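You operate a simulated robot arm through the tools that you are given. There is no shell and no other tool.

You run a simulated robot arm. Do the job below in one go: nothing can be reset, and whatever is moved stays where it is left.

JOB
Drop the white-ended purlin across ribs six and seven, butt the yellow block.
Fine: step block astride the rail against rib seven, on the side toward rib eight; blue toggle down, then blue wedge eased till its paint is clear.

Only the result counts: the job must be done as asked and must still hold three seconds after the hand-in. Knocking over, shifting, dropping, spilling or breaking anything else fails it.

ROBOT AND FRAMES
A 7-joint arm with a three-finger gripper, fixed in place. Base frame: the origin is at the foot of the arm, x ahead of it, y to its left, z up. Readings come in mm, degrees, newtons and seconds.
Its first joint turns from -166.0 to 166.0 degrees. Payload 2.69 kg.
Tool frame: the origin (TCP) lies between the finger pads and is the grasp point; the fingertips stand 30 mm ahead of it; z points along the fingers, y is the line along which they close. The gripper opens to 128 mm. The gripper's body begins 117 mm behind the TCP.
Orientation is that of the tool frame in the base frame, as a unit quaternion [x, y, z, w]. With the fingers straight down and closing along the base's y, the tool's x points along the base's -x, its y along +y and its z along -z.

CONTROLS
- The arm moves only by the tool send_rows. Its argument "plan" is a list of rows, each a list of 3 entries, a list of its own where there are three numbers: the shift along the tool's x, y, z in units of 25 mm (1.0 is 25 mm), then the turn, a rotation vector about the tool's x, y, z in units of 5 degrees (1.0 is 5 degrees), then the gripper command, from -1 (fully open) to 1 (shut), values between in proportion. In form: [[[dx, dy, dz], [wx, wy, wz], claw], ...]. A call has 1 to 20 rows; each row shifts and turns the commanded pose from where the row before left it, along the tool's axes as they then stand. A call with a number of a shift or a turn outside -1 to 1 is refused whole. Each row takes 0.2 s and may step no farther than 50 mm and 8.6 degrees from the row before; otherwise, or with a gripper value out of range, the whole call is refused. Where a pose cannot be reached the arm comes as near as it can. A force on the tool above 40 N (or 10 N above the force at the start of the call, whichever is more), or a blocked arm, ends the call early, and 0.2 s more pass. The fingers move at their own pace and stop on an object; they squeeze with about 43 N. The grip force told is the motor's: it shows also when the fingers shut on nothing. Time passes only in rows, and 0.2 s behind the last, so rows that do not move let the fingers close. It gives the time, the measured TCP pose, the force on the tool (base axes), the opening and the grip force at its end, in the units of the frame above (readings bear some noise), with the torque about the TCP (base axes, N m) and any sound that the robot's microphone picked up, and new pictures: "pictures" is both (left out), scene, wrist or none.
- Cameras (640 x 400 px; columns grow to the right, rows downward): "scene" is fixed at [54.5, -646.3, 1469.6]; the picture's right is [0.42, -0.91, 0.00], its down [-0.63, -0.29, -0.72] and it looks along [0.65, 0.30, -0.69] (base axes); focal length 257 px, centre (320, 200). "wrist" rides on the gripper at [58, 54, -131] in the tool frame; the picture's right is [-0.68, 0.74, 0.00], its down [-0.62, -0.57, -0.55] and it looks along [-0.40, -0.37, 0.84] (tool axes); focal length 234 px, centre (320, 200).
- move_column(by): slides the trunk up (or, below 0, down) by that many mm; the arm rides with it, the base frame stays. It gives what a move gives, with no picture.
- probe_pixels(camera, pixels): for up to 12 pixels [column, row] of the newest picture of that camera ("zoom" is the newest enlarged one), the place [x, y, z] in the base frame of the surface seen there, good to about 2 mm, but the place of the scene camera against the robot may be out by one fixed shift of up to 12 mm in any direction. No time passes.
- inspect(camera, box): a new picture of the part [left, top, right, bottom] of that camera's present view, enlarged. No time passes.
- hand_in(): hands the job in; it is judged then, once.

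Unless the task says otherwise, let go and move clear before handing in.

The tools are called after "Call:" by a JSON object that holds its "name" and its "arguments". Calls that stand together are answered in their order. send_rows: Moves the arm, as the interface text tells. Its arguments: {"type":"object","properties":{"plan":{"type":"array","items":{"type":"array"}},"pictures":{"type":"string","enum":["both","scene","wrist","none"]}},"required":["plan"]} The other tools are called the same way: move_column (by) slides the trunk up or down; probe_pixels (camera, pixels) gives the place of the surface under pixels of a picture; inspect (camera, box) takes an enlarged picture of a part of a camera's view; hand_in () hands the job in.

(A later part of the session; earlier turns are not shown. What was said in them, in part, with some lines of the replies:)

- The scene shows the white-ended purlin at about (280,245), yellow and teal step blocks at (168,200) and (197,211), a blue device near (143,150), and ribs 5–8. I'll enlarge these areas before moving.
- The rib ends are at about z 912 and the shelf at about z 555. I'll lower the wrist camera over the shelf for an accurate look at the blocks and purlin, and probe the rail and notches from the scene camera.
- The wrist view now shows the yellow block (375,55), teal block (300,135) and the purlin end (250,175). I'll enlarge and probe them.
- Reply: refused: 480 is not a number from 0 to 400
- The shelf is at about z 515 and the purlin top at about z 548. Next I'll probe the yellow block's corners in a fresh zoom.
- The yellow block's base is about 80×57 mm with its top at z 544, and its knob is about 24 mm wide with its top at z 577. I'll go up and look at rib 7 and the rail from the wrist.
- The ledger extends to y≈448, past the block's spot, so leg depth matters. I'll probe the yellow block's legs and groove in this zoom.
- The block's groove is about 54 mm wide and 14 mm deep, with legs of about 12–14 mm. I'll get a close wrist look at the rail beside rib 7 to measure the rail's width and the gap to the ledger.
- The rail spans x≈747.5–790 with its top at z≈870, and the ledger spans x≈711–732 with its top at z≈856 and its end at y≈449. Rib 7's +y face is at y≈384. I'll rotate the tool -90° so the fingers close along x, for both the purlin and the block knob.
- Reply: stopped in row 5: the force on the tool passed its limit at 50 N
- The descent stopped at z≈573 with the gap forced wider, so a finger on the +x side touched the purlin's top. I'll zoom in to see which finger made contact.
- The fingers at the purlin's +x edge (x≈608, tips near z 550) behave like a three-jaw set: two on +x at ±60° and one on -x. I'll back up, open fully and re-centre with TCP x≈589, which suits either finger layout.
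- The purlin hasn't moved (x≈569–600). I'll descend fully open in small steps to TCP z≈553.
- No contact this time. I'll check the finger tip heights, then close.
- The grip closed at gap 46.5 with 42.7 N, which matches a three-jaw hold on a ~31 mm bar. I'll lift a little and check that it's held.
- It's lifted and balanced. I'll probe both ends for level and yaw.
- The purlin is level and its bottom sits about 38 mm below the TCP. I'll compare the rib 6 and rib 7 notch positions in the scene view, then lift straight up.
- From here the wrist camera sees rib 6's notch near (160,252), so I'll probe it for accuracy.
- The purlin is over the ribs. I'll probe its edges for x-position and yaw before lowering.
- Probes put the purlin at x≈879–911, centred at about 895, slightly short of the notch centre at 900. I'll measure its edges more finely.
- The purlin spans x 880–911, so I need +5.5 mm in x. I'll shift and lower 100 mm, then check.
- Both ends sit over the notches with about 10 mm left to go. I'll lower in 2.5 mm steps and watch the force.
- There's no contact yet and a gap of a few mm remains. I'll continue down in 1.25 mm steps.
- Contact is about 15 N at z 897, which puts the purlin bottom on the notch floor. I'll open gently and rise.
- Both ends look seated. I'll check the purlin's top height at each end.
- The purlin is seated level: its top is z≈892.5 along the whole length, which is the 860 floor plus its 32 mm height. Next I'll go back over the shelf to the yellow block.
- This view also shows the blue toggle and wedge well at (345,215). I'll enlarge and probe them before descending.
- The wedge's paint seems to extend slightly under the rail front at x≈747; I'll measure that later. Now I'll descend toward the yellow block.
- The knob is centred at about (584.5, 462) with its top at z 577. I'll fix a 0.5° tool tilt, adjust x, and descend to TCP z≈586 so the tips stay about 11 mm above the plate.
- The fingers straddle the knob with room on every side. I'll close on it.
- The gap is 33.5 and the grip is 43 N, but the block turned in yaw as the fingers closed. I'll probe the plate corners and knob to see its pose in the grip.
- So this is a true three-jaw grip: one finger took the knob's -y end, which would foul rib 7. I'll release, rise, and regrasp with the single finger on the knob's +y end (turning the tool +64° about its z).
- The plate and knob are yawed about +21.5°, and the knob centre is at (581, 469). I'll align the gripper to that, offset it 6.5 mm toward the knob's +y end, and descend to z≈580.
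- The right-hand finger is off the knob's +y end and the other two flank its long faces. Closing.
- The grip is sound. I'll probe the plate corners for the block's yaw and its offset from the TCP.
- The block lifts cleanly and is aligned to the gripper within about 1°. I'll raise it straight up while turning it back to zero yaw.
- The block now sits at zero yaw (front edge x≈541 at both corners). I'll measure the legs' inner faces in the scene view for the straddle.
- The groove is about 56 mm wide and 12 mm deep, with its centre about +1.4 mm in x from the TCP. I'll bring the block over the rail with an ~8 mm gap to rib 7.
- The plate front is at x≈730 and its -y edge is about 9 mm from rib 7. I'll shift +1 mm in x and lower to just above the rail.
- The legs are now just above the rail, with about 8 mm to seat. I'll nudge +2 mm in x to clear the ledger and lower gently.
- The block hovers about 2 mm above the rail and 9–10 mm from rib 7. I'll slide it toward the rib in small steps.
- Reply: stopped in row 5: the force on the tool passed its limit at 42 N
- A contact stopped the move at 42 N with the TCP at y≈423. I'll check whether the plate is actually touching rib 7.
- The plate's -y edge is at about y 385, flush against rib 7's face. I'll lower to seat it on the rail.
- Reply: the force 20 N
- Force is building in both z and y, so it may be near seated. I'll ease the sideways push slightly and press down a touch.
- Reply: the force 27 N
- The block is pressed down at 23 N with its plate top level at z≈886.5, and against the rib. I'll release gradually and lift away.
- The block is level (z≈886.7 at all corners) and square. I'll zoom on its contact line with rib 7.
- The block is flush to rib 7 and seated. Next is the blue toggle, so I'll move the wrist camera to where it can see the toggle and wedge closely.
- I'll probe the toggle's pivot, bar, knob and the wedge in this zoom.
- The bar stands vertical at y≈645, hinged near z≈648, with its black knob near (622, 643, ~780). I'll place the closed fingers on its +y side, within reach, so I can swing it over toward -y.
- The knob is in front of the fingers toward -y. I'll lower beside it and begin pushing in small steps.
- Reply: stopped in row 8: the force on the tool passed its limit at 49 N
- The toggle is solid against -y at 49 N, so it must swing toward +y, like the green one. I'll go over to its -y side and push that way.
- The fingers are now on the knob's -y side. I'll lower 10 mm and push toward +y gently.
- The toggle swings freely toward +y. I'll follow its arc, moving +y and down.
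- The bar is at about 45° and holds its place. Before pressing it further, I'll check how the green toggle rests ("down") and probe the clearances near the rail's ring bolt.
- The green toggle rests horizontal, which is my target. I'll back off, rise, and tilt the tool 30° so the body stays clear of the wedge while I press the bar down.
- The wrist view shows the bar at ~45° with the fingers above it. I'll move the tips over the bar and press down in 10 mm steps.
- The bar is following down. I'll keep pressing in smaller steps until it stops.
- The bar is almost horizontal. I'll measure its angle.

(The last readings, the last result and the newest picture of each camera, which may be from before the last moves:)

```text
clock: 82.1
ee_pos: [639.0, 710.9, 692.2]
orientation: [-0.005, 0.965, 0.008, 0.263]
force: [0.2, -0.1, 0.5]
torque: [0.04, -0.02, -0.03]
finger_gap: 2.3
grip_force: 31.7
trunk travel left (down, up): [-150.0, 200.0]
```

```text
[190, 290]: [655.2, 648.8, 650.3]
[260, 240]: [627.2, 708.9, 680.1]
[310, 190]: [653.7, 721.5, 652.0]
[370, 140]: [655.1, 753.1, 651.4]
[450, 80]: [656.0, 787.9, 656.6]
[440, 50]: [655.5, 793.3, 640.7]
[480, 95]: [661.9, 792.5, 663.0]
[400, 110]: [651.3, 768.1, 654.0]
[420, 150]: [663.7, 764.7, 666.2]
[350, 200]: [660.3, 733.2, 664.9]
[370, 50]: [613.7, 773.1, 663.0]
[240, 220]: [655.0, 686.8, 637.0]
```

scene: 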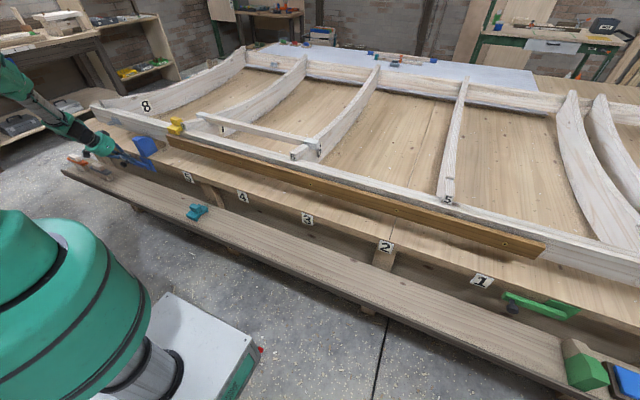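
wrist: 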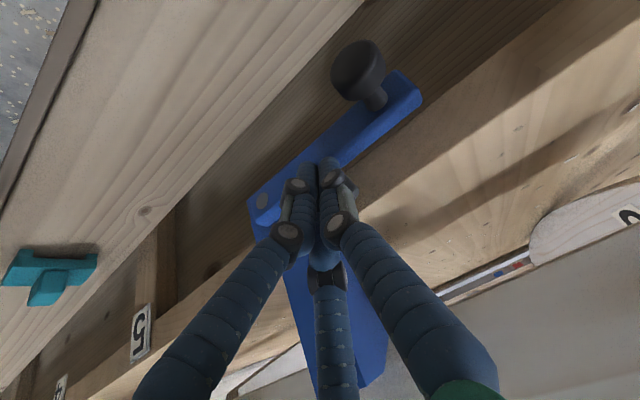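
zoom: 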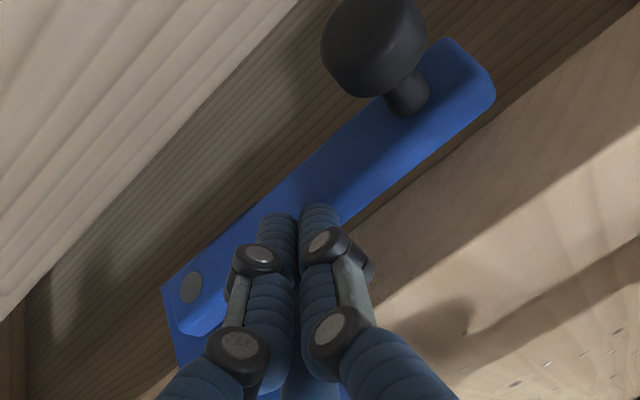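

The bar is about 2° above horizontal. I'll press a little more to find its stop.

Call:
{"name": "send_rows", "arguments": {"plan": [[[0.05, 0, 0.0865], [0, 0, 0], 1], [[0.05, 0, 0.0865], [0, 0, 0], 1], [[0.05, 0, 0.0865], [0, 0, 0], 1], [[0, 0, 0], [0, 0, 0], 1]], "pictures": "wrist"}}

Call:
{"name": "inspect", "arguments": {"camera": "wrist", "box": [180, 50, 480, 260]}}

Call:
{"name": "probe_pixels", "arguments": {"camera": "zoom", "pixels": [[190, 290], [310, 190], [370, 140], [450, 80], [440, 50], [240, 220], [330, 140], [300, 165], [420, 60], [350, 125], [480, 95], [420, 145]]}}

```text
clock: 83.1
ee_pos: [639.6, 712.3, 684.9]
orientation: [-0.004, 0.965, 0.006, 0.263]
force: [-1.1, -1.3, 4.5]
torque: [-0.03, -0.02, -0.02]
finger_gap: 1.9
grip_force: 31.9
trunk travel left (down, up): [-150.0, 200.0]
```

wrist: 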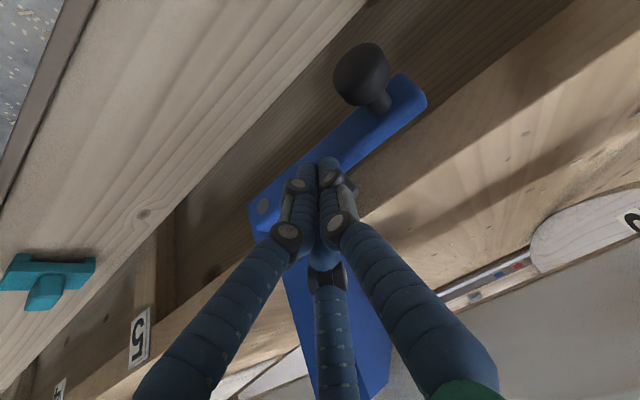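

```text
1.90 times, centred on (330, 155) of wrist
```

zoom: 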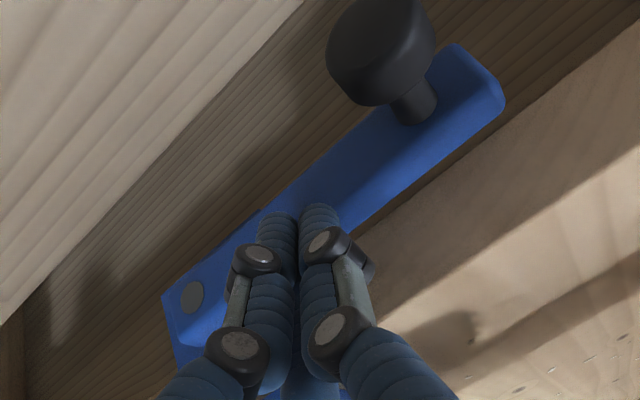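

```text
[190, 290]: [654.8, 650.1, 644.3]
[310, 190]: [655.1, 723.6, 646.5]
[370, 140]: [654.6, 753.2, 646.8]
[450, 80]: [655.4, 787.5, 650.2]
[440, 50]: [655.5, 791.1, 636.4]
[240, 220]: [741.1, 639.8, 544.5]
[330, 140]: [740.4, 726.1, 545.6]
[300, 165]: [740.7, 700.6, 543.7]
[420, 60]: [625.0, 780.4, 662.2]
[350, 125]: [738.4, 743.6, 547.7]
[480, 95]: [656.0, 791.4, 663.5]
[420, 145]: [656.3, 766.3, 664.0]
```

The bar is now level (end centre z≈650 against pivot z≈648) with a small force. I'll press slightly more to confirm it's at its stop.

Call:
{"name": "send_rows", "arguments": {"plan": [[[0.05, 0, 0.0865], [0, 0, 0], 1], [[0.05, 0, 0.0865], [0, 0, 0], 1], [[0, 0, 0], [0, 0, 0], 1]], "pictures": "wrist"}}

```text
clock: 83.8
ee_pos: [639.4, 715.2, 686.2]
orientation: [-0.005, 0.964, 0.008, 0.264]
force: [-15.6, -6.9, 21.5]
torque: [-0.22, -0.02, -0.18]
finger_gap: 6.1
grip_force: 31.5
trunk travel left (down, up): [-150.0, 200.0]
stopped in row 3: the force on the tool passed its limit at 42 N (the readings are from after the stop); the commanded pose is now the measured one
```

wrist: 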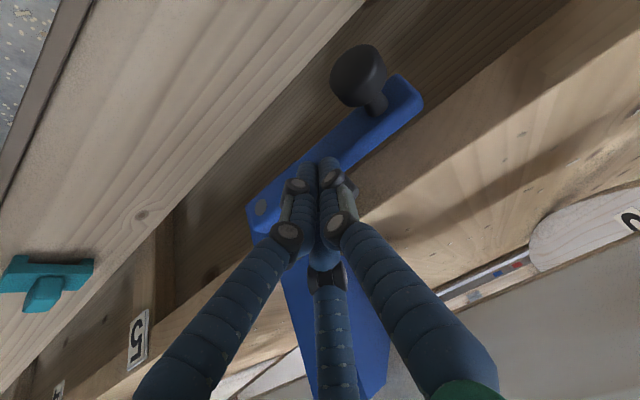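

A hard stop is confirmed at horizontal, so the toggle is down. I'll lift away and look at the wedge.

Call:
{"name": "send_rows", "arguments": {"plan": [[[-0.1, 0, -0.173], [0, 0, 0], 1], [[-0.3, 0, -0.52], [0, 0, 0], 1], [[-0.5, 0, -0.866], [0, 0, 0], 1], [[-0.5, 0, -0.866], [0, 0, 0], 1], [[-0.5, -0.3, -0.866], [0, 0, 0], 1], [[-0.5, -0.6, -0.866], [0, 0, 0], 1], [[-0.5, -0.6, -0.866], [0, 0, 0], 1], [[0, 0, 0], [0, 0, 0], 1]]}}

Call:
{"name": "inspect", "arguments": {"camera": "scene", "box": [90, 110, 180, 175]}}

Call:
{"name": "inspect", "arguments": {"camera": "wrist", "box": [200, 20, 480, 240]}}

```text
clock: 85.6
ee_pos: [638.2, 673.6, 826.3]
orientation: [-0.005, 0.965, 0.008, 0.263]
force: [-0.8, -0.7, 1.2]
torque: [0.04, 0.02, -0.01]
finger_gap: 2.2
grip_force: 31.2
trunk travel left (down, up): [-150.0, 200.0]
```

scene: 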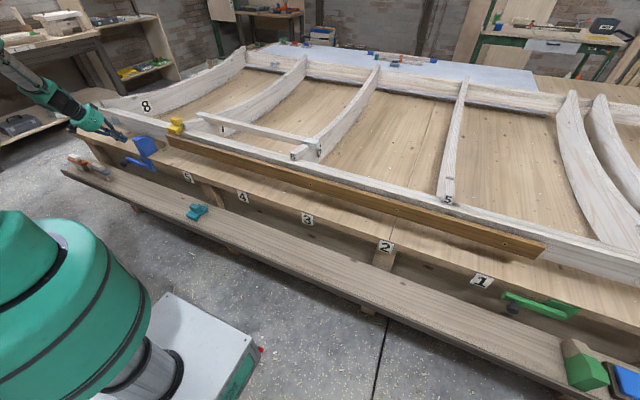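
wrist: 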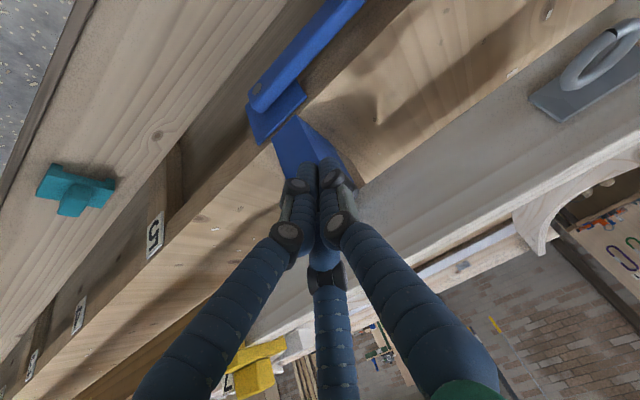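

```text
6.15 times, centred on (135, 142) of scene
```

zoom: 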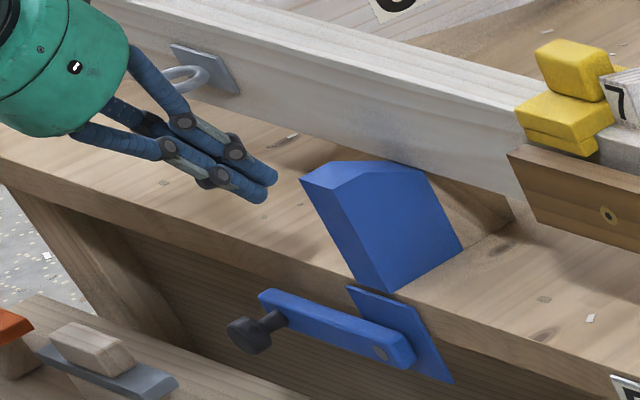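

```text
1.82 times, centred on (340, 130) of wrist
```

zoom: 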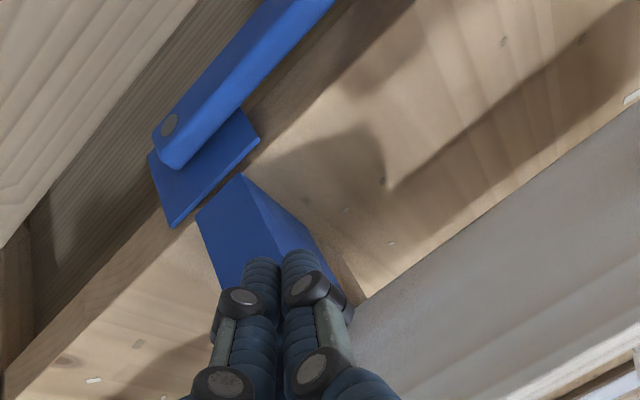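

The toggle stays down. I'll measure the wedge for a grip.

Call:
{"name": "probe_pixels", "arguments": {"camera": "zoom", "pixels": [[200, 215], [240, 180], [220, 250], [260, 220], [290, 230], [310, 240], [240, 240], [335, 285], [350, 280], [270, 200], [250, 185], [230, 280]]}}

Call:
{"name": "inspect", "arguments": {"camera": "scene", "box": [125, 125, 175, 165]}}

Call:
{"name": "probe_pixels", "arguments": {"camera": "zoom", "pixels": [[115, 130], [160, 145], [190, 110], [280, 100], [300, 105], [345, 115], [360, 140], [380, 180], [410, 240], [270, 320], [240, 300], [330, 110]]}}

```text
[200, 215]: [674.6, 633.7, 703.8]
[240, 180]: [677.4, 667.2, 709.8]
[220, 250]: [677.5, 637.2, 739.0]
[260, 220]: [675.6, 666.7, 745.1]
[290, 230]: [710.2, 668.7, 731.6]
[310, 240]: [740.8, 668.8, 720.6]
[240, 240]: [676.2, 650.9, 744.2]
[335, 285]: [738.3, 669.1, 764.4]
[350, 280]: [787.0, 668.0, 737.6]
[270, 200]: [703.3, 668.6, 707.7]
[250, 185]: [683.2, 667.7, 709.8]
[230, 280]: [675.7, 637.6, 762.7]
```

```text
10.00 times, centred on (150, 145) of scene
```

zoom: 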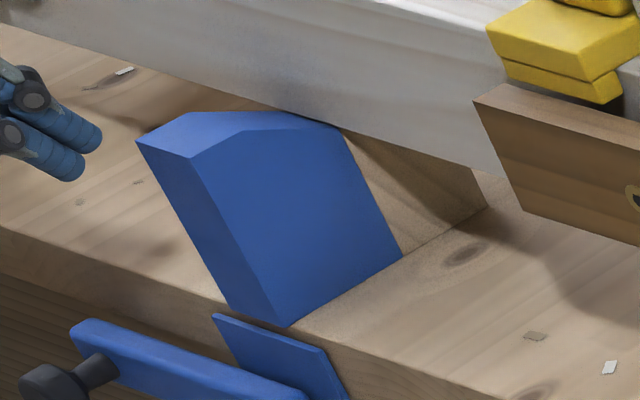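

```text
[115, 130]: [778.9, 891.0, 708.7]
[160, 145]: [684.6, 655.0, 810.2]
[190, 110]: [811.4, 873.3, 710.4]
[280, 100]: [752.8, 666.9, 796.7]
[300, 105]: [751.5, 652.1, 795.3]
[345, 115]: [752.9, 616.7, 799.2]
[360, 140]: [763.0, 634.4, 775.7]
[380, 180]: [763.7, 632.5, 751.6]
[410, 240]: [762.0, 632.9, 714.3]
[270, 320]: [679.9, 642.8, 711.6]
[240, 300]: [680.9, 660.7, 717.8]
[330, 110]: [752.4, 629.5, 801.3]
```

I'll locate the paint line against the rail's front face more precisely.

Call:
{"name": "inspect", "arguments": {"camera": "scene", "box": [150, 130, 180, 155]}}

Call:
{"name": "probe_pixels", "arguments": {"camera": "zoom", "pixels": [[150, 130], [160, 135], [180, 180], [195, 190], [240, 280], [255, 290], [130, 100], [150, 105], [165, 110], [200, 120], [100, 90], [60, 70]]}}

```text
16.00 times, centred on (165, 142) of scene
```

zoom: 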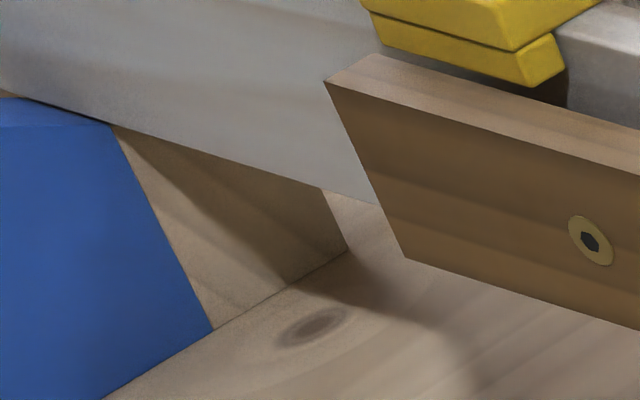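

```text
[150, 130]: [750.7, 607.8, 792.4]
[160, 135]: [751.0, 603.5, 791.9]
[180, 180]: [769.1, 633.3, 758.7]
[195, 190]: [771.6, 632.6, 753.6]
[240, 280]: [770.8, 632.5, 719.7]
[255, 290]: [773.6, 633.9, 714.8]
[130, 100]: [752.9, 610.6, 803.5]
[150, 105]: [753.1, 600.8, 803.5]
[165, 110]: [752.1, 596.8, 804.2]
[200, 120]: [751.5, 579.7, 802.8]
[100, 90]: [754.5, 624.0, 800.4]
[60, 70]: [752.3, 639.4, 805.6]
```

Call:
{"name": "probe_pixels", "arguments": {"camera": "zoom", "pixels": [[105, 130], [118, 135], [128, 145], [150, 200], [160, 200], [185, 270], [195, 275], [205, 320], [215, 325], [340, 250], [320, 200], [100, 122]]}}

```text
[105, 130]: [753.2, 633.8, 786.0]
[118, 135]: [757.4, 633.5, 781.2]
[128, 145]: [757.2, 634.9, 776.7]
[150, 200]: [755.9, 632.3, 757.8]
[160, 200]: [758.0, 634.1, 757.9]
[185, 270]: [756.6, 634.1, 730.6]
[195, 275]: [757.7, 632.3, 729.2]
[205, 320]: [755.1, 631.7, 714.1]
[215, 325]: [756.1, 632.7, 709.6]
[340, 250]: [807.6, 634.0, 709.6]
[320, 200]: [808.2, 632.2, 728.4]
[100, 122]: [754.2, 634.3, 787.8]
```

The paint line is at scene x≈756 and the rail front at x≈752, so the paint tucks about 4–6 mm under the rail. A pull of about 15 mm clears it while the wedge (rear end at x≈808) stays under the rail. I'll back off and swing the tool to horizontal to grip the wedge from the front.

Call:
{"name": "send_rows", "arguments": {"plan": [[[0.69, -0.32, -0.4], [0, 0, 0], 1], [[0.69, -0.32, -0.4], [0, 0, 0], 1], [[0.69, -0.32, -0.4], [0, 0, 0], 1], [[0, 0, 0], [0, -1, 0], 1], [[0, 0, 0], [0, -1, 0], 1], [[0, 0, 0], [0, -1, 0], 1], [[0, 0, 0], [0, -1, 0], 1], [[0, 0, 0], [0, -1, 0], 1], [[0, 0, 0], [0, -1, 0], 1], [[0, 0, 0], [0, 0, 0], 1]]}}

```text
clock: 87.8
ee_pos: [579.5, 650.5, 826.5]
orientation: [-0.003, 0.864, 0.008, 0.503]
force: [-0.1, 0.3, -0.9]
torque: [-0.03, -0.05, 0.01]
finger_gap: 2.2
grip_force: 31.8
trunk travel left (down, up): [-150.0, 200.0]
```

scene: 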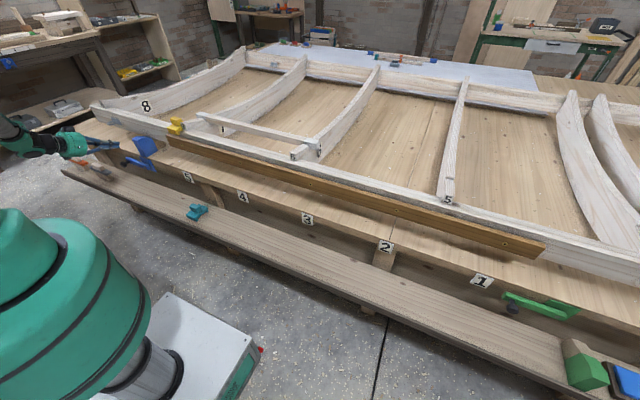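
wrist: 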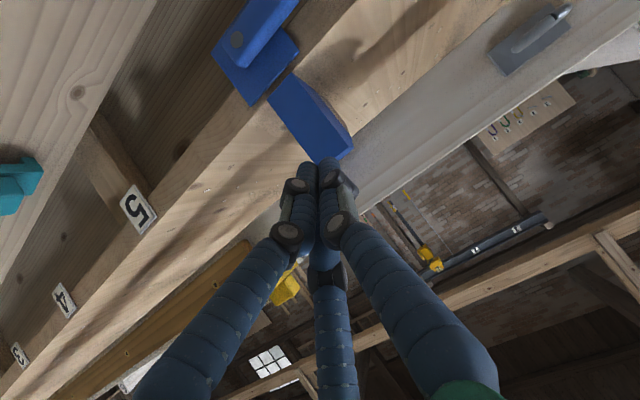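

It's at 60° tilt now and unobstructed. I'll finish the swing to horizontal, then open.

Call:
{"name": "send_rows", "arguments": {"plan": [[[0, 0, 0], [0, -1, 0], 1], [[0, 0, 0], [0, -1, 0], 1], [[0, 0, 0], [0, -1, 0], 0.5], [[0, 0, 0], [0, -1, 0], 0], [[0, 0, 0], [0, -1, 0], -0.5], [[0, 0, 0], [0, -1, 0], -0.7], [[0, 0, 0], [0, 0, 0], -0.7]]}}

Call:
{"name": "inspect", "arguments": {"camera": "scene", "box": [30, 100, 180, 200]}}

```text
clock: 89.4
ee_pos: [580.1, 650.6, 827.1]
orientation: [-0.001, 0.704, 0.008, 0.71]
force: [0.2, -0.1, -0.7]
torque: [-0.01, -0.02, -0.01]
finger_gap: 108.7
grip_force: 0.1
trunk travel left (down, up): [-150.0, 200.0]
```

scene: 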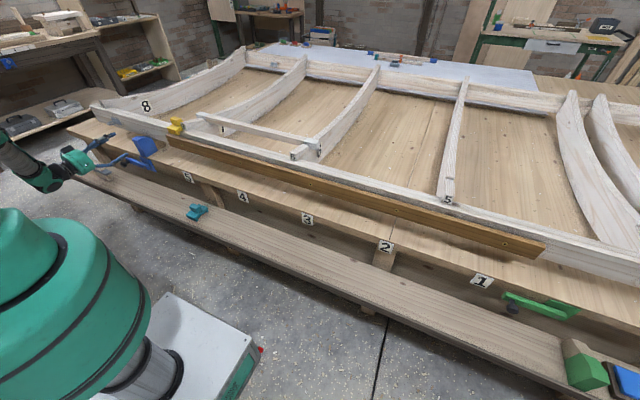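
wrist: 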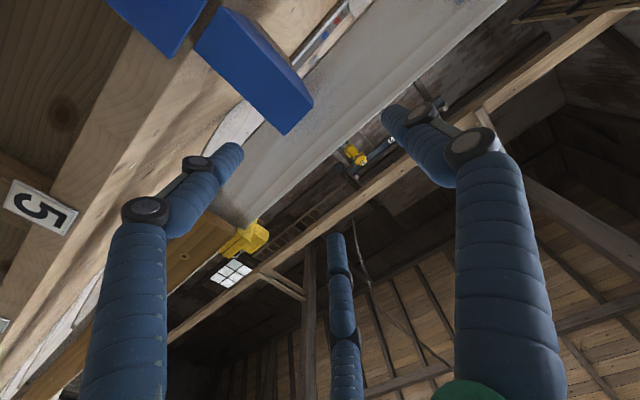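

```text
4.00 times, centred on (105, 150) of scene
```

zoom: 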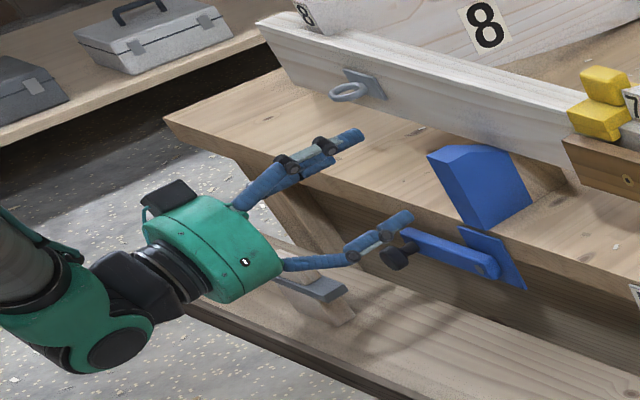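

The tool is horizontal and pointing at the wedge. I'll set the opening to about 76 mm and move in front of it at (600, 640, 758).

Call:
{"name": "send_rows", "arguments": {"plan": [[[0.7, -0.1, 0.2], [0, 0, 0], -0.4], [[0.7, -0.1, 0.2], [0, 0, 0], -0.19], [[0.7, -0.1, 0.2], [0, 0, 0], -0.19], [[0.66, -0.1, 0.2], [0, 0, 0], -0.19], [[0, 0, 0], [0, 0, 0], -0.19]]}}

Call:
{"name": "inspect", "arguments": {"camera": "scene", "box": [60, 100, 180, 190]}}

Call:
{"name": "inspect", "arguments": {"camera": "wrist", "box": [160, 0, 480, 220]}}

Call:
{"name": "probe_pixels", "arguments": {"camera": "zoom", "pixels": [[150, 60], [200, 100], [250, 150], [280, 200], [100, 100], [300, 150], [200, 50], [250, 100], [220, 150], [330, 180], [300, 100], [180, 120]]}}

```text
clock: 90.6
ee_pos: [600.4, 641.1, 757.1]
orientation: [-0.001, 0.704, 0.008, 0.71]
force: [-0.1, 0.0, -0.4]
torque: [0.01, -0.02, 0.01]
finger_gap: 76.4
grip_force: 0.0
trunk travel left (down, up): [-150.0, 200.0]
```

scene: 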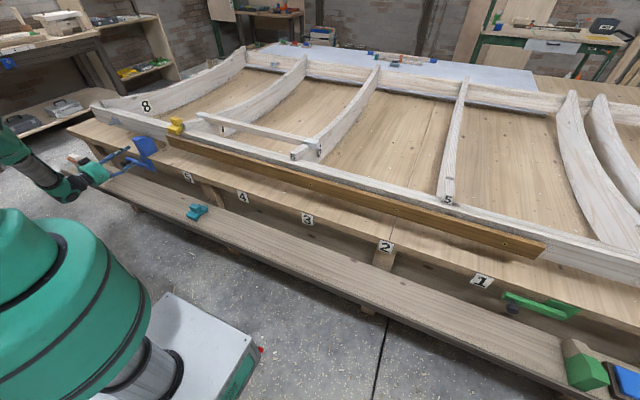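
wrist: 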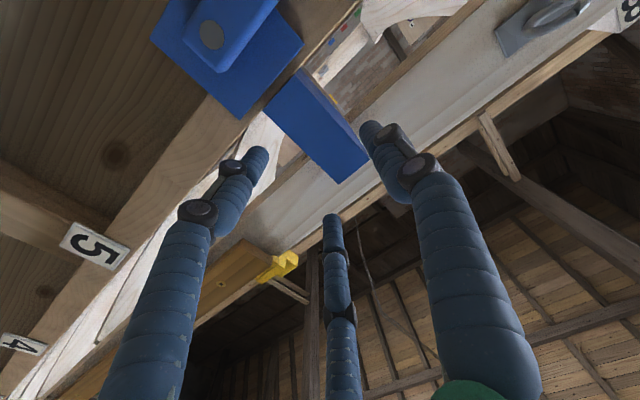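

```text
4.44 times, centred on (120, 145) of scene
```

zoom: 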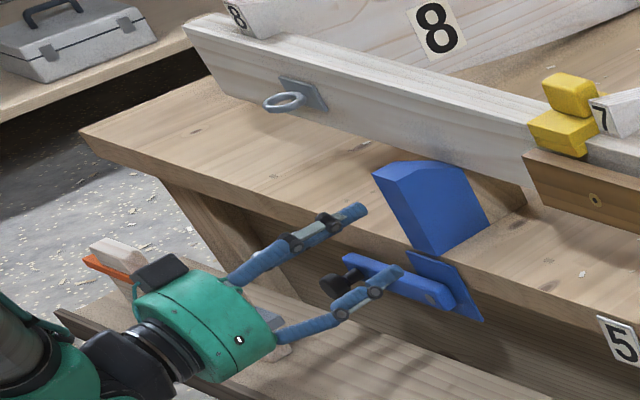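

```text
1.82 times, centred on (320, 110) of wrist
```

zoom: 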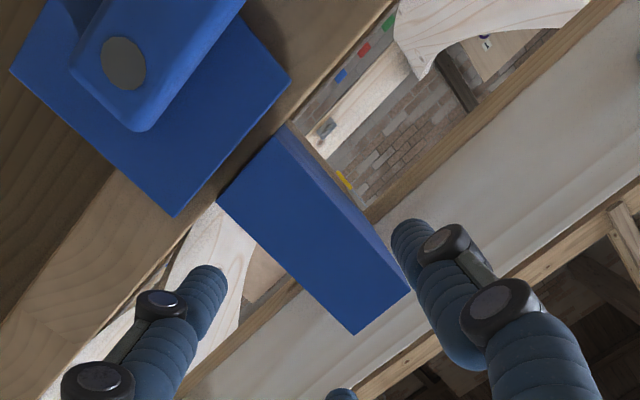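

```text
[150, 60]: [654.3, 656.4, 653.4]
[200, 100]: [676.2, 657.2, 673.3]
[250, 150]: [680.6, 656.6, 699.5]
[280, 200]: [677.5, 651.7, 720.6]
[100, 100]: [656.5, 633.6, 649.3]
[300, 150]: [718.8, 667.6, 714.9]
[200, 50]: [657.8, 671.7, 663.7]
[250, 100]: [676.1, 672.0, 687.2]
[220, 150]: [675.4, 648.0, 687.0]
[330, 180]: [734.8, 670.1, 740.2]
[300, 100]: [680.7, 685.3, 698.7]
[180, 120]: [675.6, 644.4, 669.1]
```

Call:
{"name": "probe_pixels", "arguments": {"camera": "zoom", "pixels": [[225, 203], [280, 133], [353, 325], [403, 290], [300, 265], [350, 230], [200, 280], [425, 235], [340, 395], [215, 270]]}}

```text
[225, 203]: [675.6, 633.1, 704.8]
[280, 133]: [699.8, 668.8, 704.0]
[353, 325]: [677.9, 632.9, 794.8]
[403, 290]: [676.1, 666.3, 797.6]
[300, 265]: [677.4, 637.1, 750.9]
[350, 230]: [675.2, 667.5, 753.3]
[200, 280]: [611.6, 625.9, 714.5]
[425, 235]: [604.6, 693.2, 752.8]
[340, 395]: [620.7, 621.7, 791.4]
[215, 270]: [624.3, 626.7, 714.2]
```

The wedge's front face spans y 632.5–667.5 and z 700–798, and the fingers clear it by about 6 mm (-y) and 12 mm (+y). I'll advance in steps.

Call:
{"name": "send_rows", "arguments": {"plan": [[[0, 0, 0.5], [0, 0, 0], -0.19], [[0, 0, 0.5], [0, 0, 0], -0.19], [[0, 0, 0.5], [0, 0, 0], -0.19], [[0, 0, 0.5], [0, 0, 0], -0.19], [[0, 0, 0.5], [0, 0, 0], -0.19], [[0, 0, 0.4], [0, 0, 0], -0.19], [[0, 0, 0.4], [0, 0, 0], -0.19], [[0, 0, 0], [0, 0, 0], -0.19]]}}

Call:
{"name": "inspect", "arguments": {"camera": "scene", "box": [90, 110, 180, 180]}}

Call:
{"name": "inspect", "arguments": {"camera": "wrist", "box": [160, 60, 480, 280]}}

```text
clock: 92.4
ee_pos: [685.3, 642.0, 757.1]
orientation: [-0.001, 0.704, 0.008, 0.71]
force: [-0.3, -0.5, 0.4]
torque: [-0.02, -0.01, 0.02]
finger_gap: 76.4
grip_force: 0.1
trunk travel left (down, up): [-150.0, 200.0]
```

scene: 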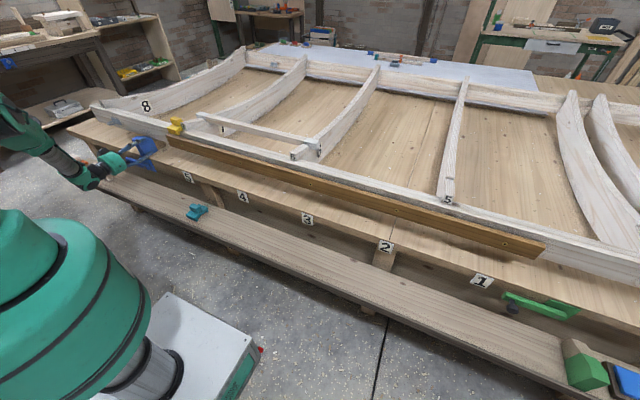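
wrist: 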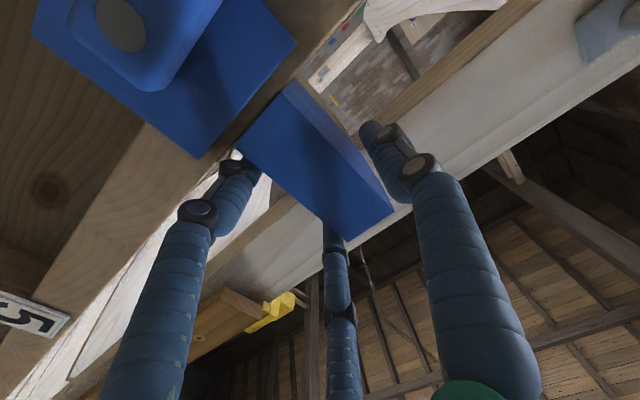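

```text
5.71 times, centred on (135, 145) of scene
```

zoom: 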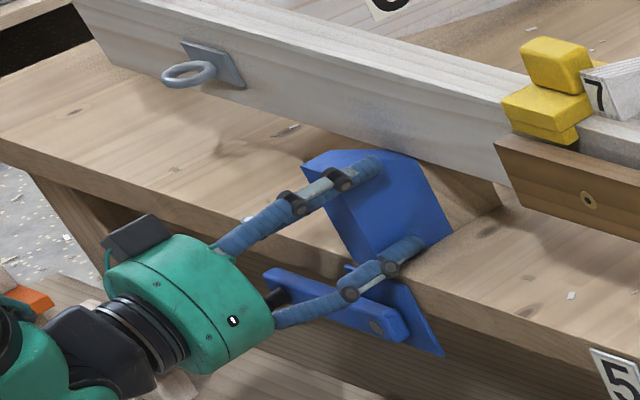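

```text
1.82 times, centred on (320, 170) of wrist
```

zoom: 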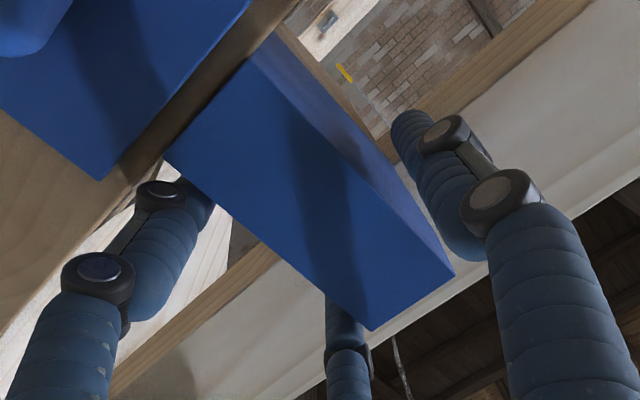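

Two fingers flank the -y side and one the +y side, with no contact. Closing on the wedge.

Call:
{"name": "send_rows", "arguments": {"plan": [[[0, 0, 0], [0, 0, 0], 0], [[0, 0, 0], [0, 0, 0], 0.2], [[0, 0, 0], [0, 0, 0], 0.5], [[0, 0, 0], [0, 0, 0], 1], [[0, 0, 0], [0, 0, 0], 1]]}}

Call:
{"name": "inspect", "arguments": {"camera": "scene", "box": [110, 120, 180, 175]}}

Call:
{"name": "probe_pixels", "arguments": {"camera": "zoom", "pixels": [[375, 150], [390, 165], [400, 190], [420, 215], [430, 235], [480, 190], [465, 180], [470, 200], [345, 105], [300, 100], [360, 120], [330, 115]]}}

```text
clock: 93.6
ee_pos: [683.2, 640.7, 756.7]
orientation: [0.0, 0.704, 0.007, 0.71]
force: [-2.4, -0.8, -0.3]
torque: [-0.36, 0.07, -0.16]
finger_gap: 57.1
grip_force: 42.6
trunk travel left (down, up): [-150.0, 200.0]
```

scene: 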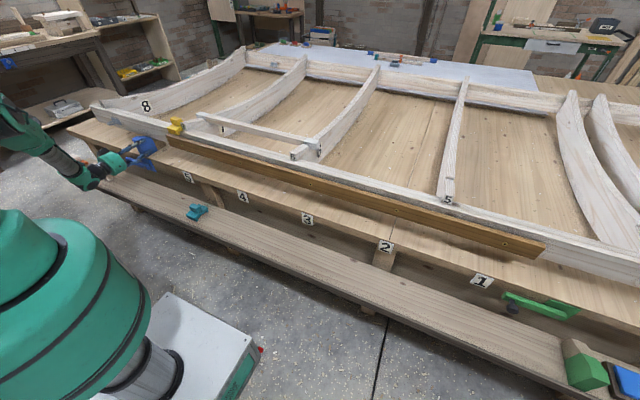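
wrist: 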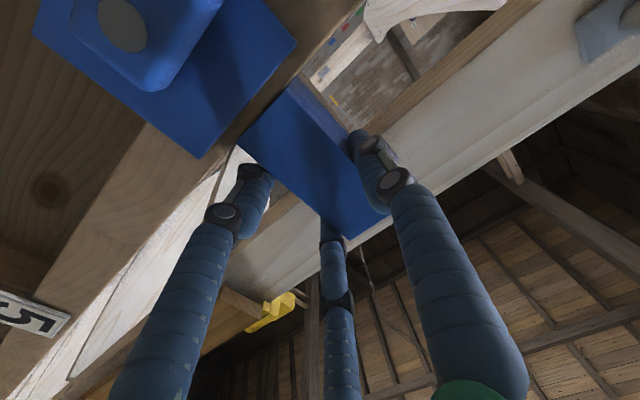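

```text
7.27 times, centred on (145, 148) of scene
```

zoom: 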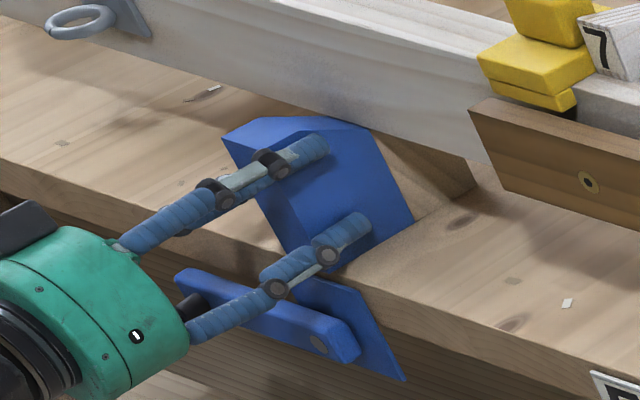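

```text
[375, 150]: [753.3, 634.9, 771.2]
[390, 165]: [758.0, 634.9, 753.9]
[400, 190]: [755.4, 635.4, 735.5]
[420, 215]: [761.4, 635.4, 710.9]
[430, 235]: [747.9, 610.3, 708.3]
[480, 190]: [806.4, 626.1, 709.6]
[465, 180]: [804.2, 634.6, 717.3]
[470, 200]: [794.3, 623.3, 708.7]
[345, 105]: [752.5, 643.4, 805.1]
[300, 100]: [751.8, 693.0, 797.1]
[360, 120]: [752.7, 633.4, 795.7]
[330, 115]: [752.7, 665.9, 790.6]
```

The wedge is gripped (gap 57, 42.6 N) and hasn't moved. I'll draw it out toward -x in 2.5 mm steps.

Call:
{"name": "send_rows", "arguments": {"plan": [[[0, 0, -0.1], [0, 0, 0], 1], [[0, 0, -0.1], [0, 0, 0], 1], [[0, 0, -0.1], [0, 0, 0], 1], [[0, 0, 0], [0, 0, 0], 1]]}}

Call:
{"name": "inspect", "arguments": {"camera": "scene", "box": [110, 120, 180, 175]}}

Call:
{"name": "probe_pixels", "arguments": {"camera": "zoom", "pixels": [[360, 125], [370, 140], [375, 150], [390, 165], [400, 190], [410, 215], [420, 215], [465, 180], [440, 180], [345, 105], [300, 100], [385, 155]]}}

```text
clock: 94.6
ee_pos: [676.8, 641.7, 757.5]
orientation: [0.0, 0.704, 0.008, 0.71]
force: [0.1, 0.0, -0.7]
torque: [-0.01, 0.06, -0.04]
finger_gap: 57.0
grip_force: 43.0
trunk travel left (down, up): [-150.0, 200.0]
```

scene: 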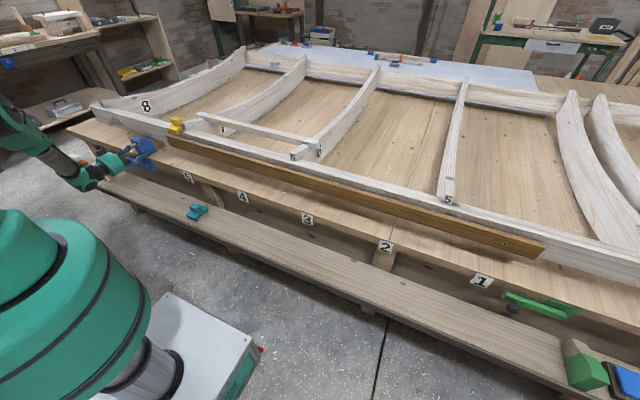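
wrist: 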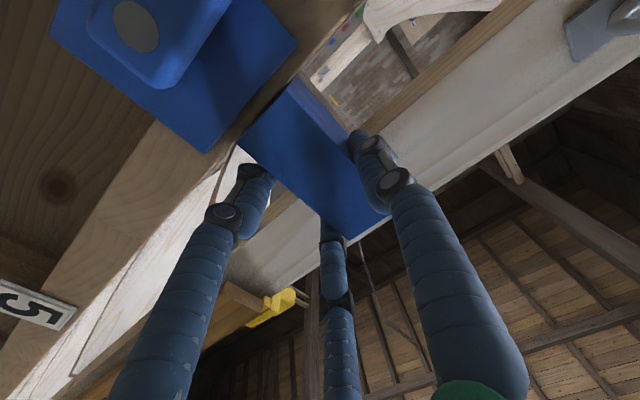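

```text
7.27 times, centred on (145, 148) of scene
```

zoom: 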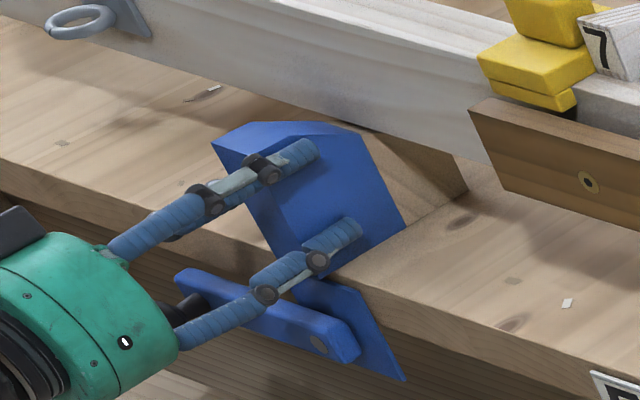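

```text
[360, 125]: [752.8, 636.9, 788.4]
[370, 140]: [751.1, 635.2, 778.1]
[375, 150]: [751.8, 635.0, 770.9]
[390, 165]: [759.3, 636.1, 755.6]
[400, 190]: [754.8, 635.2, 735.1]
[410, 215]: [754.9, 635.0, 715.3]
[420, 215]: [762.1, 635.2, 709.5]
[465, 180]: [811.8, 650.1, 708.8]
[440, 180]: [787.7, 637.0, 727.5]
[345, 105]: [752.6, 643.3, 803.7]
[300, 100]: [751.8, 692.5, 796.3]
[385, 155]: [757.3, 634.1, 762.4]
```

It moves freely and has come about 7 mm. I'll draw another 7.5 mm and measure.

Call:
{"name": "send_rows", "arguments": {"plan": [[[0, 0, -0.1], [0, 0, 0], 1], [[0, 0, -0.1], [0, 0, 0], 1], [[0, 0, -0.1], [0, 0, 0], 1], [[0, 0, 0], [0, 0, 0], 1]]}}

Call:
{"name": "inspect", "arguments": {"camera": "scene", "box": [145, 125, 180, 155]}}

Call:
{"name": "probe_pixels", "arguments": {"camera": "zoom", "pixels": [[140, 170], [150, 170], [160, 190], [170, 200], [200, 270], [215, 280], [240, 330], [110, 120], [130, 130], [150, 145], [170, 150], [360, 240]]}}

```text
clock: 95.6
ee_pos: [667.8, 641.7, 757.4]
orientation: [0.0, 0.704, 0.007, 0.71]
force: [2.0, -1.0, 2.7]
torque: [-0.08, -0.04, 0.03]
finger_gap: 57.0
grip_force: 43.1
trunk travel left (down, up): [-150.0, 200.0]
```

scene: 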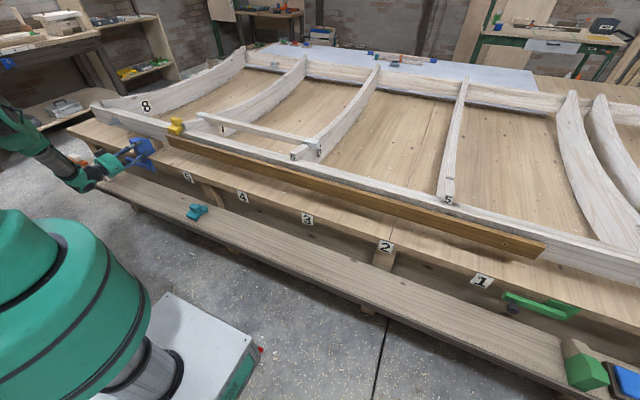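
wrist: 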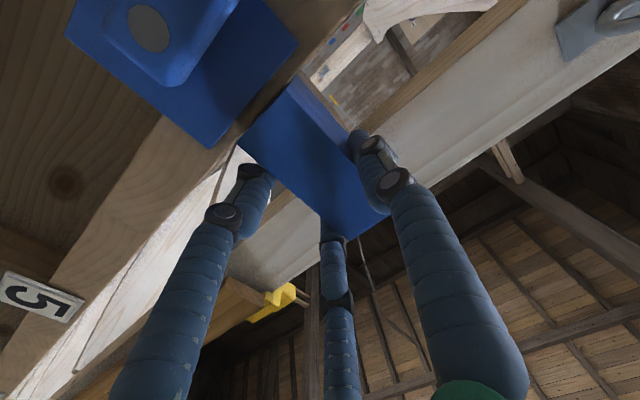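

```text
13.33 times, centred on (162, 140) of scene
```

zoom: 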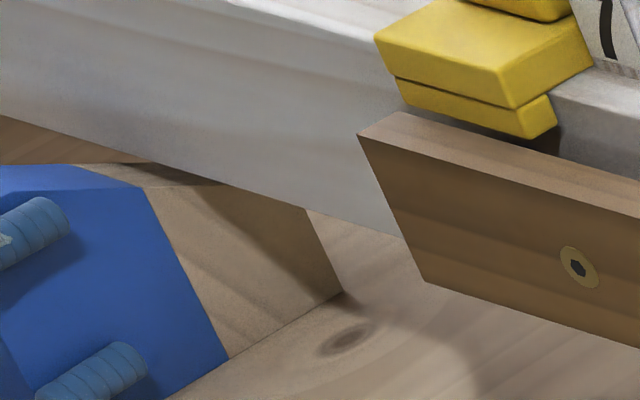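

```text
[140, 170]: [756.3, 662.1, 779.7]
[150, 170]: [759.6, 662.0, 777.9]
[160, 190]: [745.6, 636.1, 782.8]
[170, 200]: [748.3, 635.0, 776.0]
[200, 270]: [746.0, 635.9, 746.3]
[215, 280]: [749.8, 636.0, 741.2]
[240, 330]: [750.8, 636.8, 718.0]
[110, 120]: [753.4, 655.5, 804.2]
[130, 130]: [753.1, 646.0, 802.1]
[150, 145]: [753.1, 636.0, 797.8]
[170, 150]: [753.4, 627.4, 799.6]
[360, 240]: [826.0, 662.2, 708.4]
```

The paint edge is now about 11 mm out from the rail front and bare wood shows all round. I'll draw about 3 mm more for margin, then release.

Call:
{"name": "send_rows", "arguments": {"plan": [[[0, 0, -0.12], [0, 0, 0], 1], [[0, 0, 0], [0, 0, 0], 1], [[0, 0, 0], [0, 0, 0], 0.6], [[0, 0, 0], [0, 0, 0], 0.2], [[0, 0, 0], [0, 0, 0], -0.05], [[0, 0, 0], [0, 0, 0], -0.19], [[0, 0, 0], [0, 0, 0], -0.19]]}}

Call:
{"name": "inspect", "arguments": {"camera": "scene", "box": [110, 120, 180, 175]}}

Call:
{"name": "inspect", "arguments": {"camera": "wrist", "box": [160, 60, 480, 280]}}

```text
clock: 97.2
ee_pos: [664.9, 641.8, 757.1]
orientation: [0.0, 0.704, 0.008, 0.71]
force: [0.3, -0.7, 0.1]
torque: [0.03, 0.01, -0.01]
finger_gap: 76.4
grip_force: 0.1
trunk travel left (down, up): [-150.0, 200.0]
```

scene: 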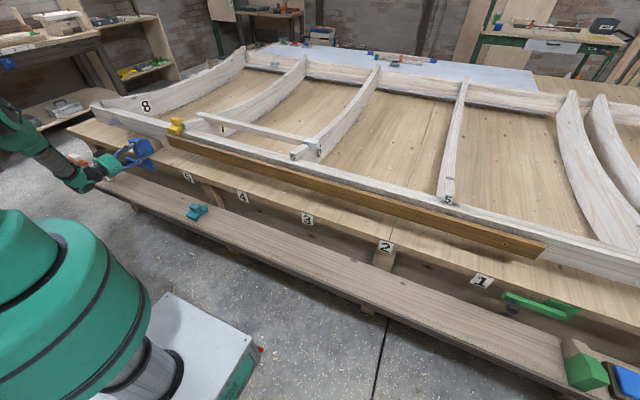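
wrist: 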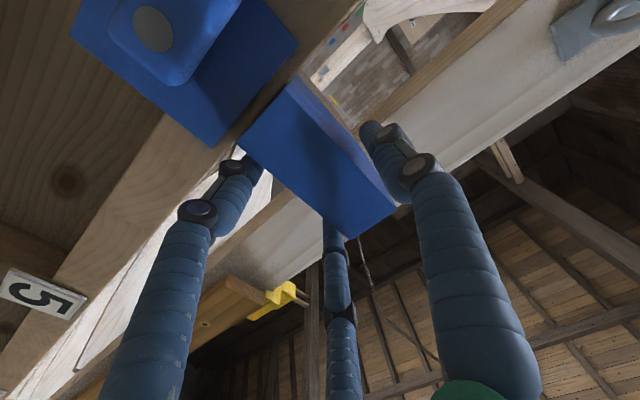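

```text
7.27 times, centred on (145, 148) of scene
```

zoom: 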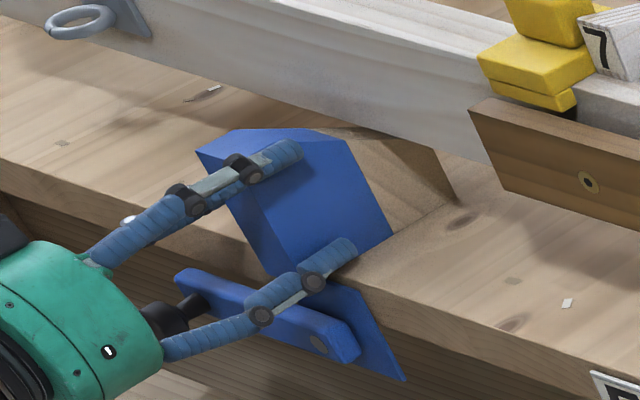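

```text
1.82 times, centred on (320, 170) of wrist
```

zoom: 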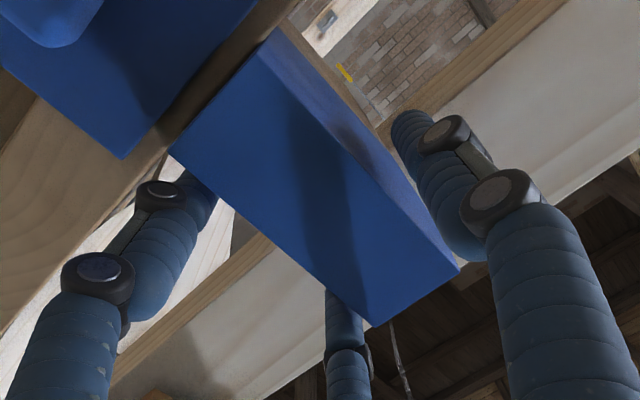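

The wedge is released and there's no contact. I'll withdraw straight back along -x.

Call:
{"name": "send_rows", "arguments": {"plan": [[[0, 0, -0.5], [0, 0, 0], -0.19], [[0, 0, -0.8], [0, 0, 0], -0.19], [[0, 0, -1], [0, 0, 0], -0.19], [[-0.3, 0, -1], [0, 0, 0], -0.19], [[-0.8, 0, -1], [0, 0, 0], -0.19], [[-0.8, 0, -0.5], [0, 0, 0], -0.19], [[-0.8, -0.5, 0], [0, 0, 0], 0], [[0, 0, 0], [0, 0, 0], 0]]}}

Call:
{"name": "inspect", "arguments": {"camera": "scene", "box": [110, 110, 180, 170]}}

Call:
{"name": "inspect", "arguments": {"camera": "scene", "box": [145, 95, 345, 195]}}

```text
clock: 99.0
ee_pos: [544.1, 625.2, 825.6]
orientation: [-0.001, 0.704, 0.008, 0.71]
force: [0.0, -0.1, 0.7]
torque: [0.0, 0.01, 0.01]
finger_gap: 64.0
grip_force: 0.0
trunk travel left (down, up): [-150.0, 200.0]
```

scene: 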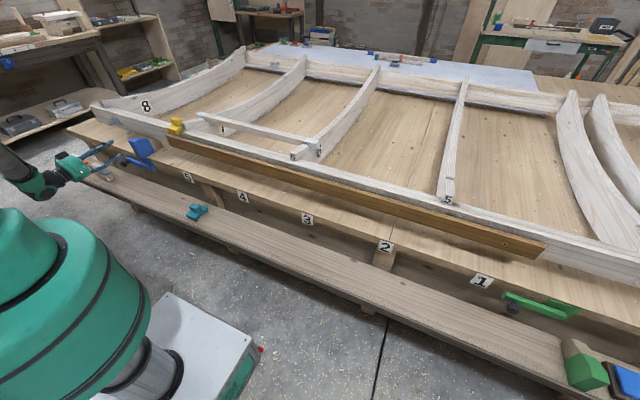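
wrist: 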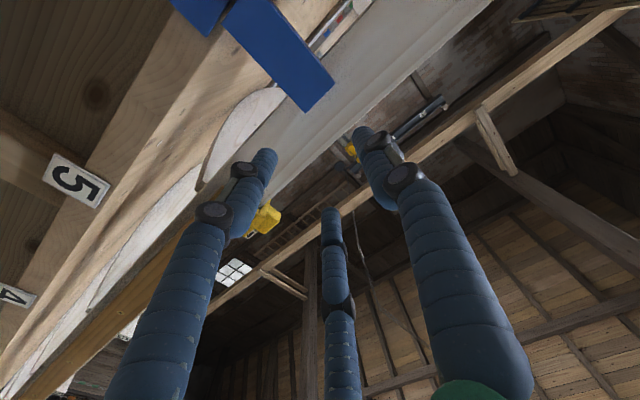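

```text
6.67 times, centred on (145, 140) of scene
```

zoom: 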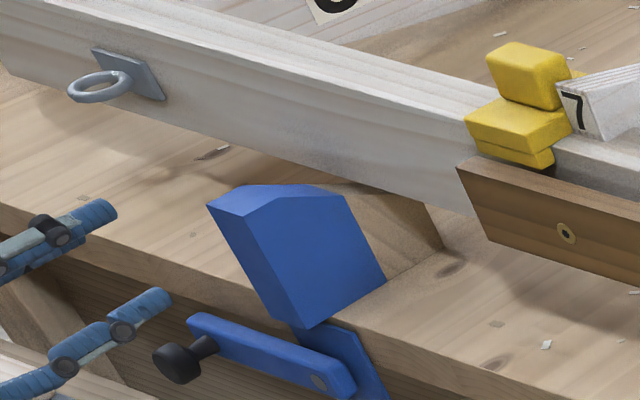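

```text
3.20 times, centred on (245, 145) of scene
```

zoom: 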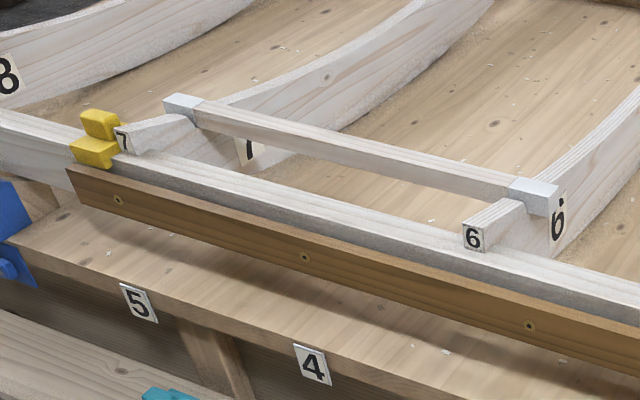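

Everything looks as required. I'll do final checks on the paint line, the block against rib 7, and the other shelf items.

Call:
{"name": "inspect", "arguments": {"camera": "scene", "box": [140, 125, 175, 155]}}

Call:
{"name": "probe_pixels", "arguments": {"camera": "zoom", "pixels": [[170, 160], [200, 165], [210, 190], [220, 190], [260, 270], [275, 275], [300, 340], [310, 340], [250, 150], [270, 160], [180, 140], [380, 230]]}}

Call:
{"name": "inspect", "arguments": {"camera": "scene", "box": [60, 130, 160, 200]}}

Call:
{"name": "inspect", "arguments": {"camera": "scene", "box": [160, 105, 200, 140]}}

Call:
{"name": "probe_pixels", "arguments": {"camera": "zoom", "pixels": [[100, 250], [200, 220], [225, 200], [230, 270], [250, 250], [262, 235], [245, 275], [265, 265], [180, 330], [230, 330], [280, 310], [300, 200]]}}

```text
13.33 times, centred on (158, 140) of scene
```

zoom: 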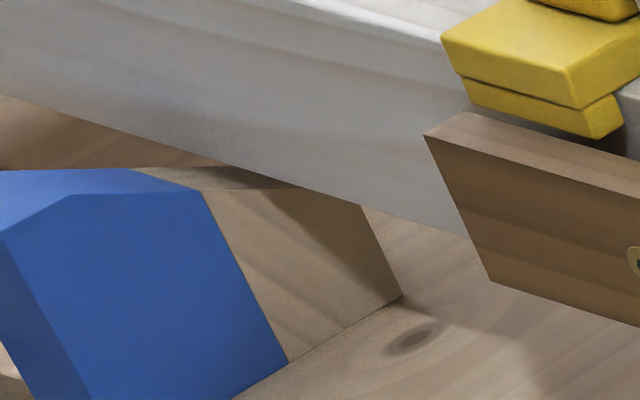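

```text
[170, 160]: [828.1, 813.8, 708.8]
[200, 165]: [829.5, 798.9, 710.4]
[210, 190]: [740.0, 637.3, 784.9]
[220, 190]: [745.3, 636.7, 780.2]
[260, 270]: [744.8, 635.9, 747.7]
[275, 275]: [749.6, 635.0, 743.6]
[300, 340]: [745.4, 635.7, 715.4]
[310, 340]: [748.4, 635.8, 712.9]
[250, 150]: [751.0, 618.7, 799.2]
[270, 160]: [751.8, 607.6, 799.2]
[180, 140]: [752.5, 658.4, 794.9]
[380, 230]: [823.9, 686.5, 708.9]
```

```text
5.71 times, centred on (110, 165) of scene
```

zoom: 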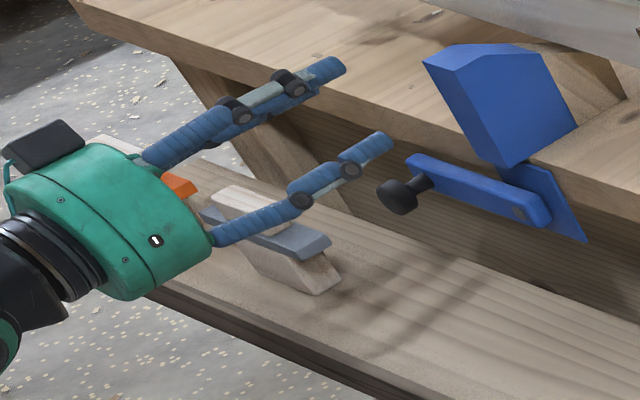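

```text
11.43 times, centred on (180, 122) of scene
```

zoom: 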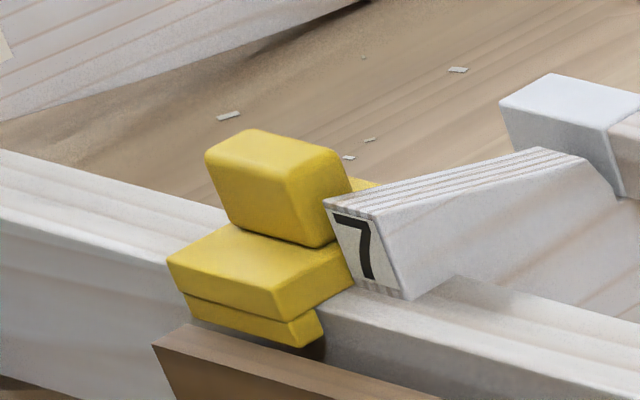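

```text
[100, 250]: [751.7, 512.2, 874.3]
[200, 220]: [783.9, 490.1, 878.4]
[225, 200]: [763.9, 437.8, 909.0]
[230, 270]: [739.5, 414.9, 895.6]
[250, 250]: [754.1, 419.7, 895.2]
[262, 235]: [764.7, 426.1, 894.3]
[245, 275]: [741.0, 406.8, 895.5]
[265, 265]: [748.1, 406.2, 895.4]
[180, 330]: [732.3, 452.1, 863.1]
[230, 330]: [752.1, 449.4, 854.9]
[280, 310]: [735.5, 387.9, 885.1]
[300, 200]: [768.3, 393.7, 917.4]
```

The paint line is about 13 mm clear of the rail, the toggle rests horizontal, and the purlin and yellow block are seated and unmoved. The gripper is clear, so I'm handing in.

Call:
{"name": "hand_in", "arguments": {}}

```text
The job is handed in.
```

The job is done and handed in. I haven't seen the judge's result, so this comes from my last pictures and readings:

- **Purlin:** the white-ended purlin sits level in the notches of ribs six and seven. It overhangs each rib by about 27 mm.
- **Yellow block:** I took "step block" to mean the yellow block. It sits flat astride the rail, pressed against rib seven on the side toward rib eight.
- **Blue toggle:** it swung toward +y and is resting horizontal at its stop, matching how the green toggle lies.
- **Blue wedge:** I drew it out about 18 mm. Its paint edge is now about 13 mm clear of the rail front, and the wedge is still under the rail.

**Gripper:** it behaves as a three-finger gripper, not the two-finger one described. Because of that, my first approach touched the top of the purlin without moving it. My first grip on the yellow block turned the block on the shelf, so I had to grip it again. My first push on the toggle was the wrong way and met its stop.

From the pictures I checked, nothing else was knocked over or shifted.
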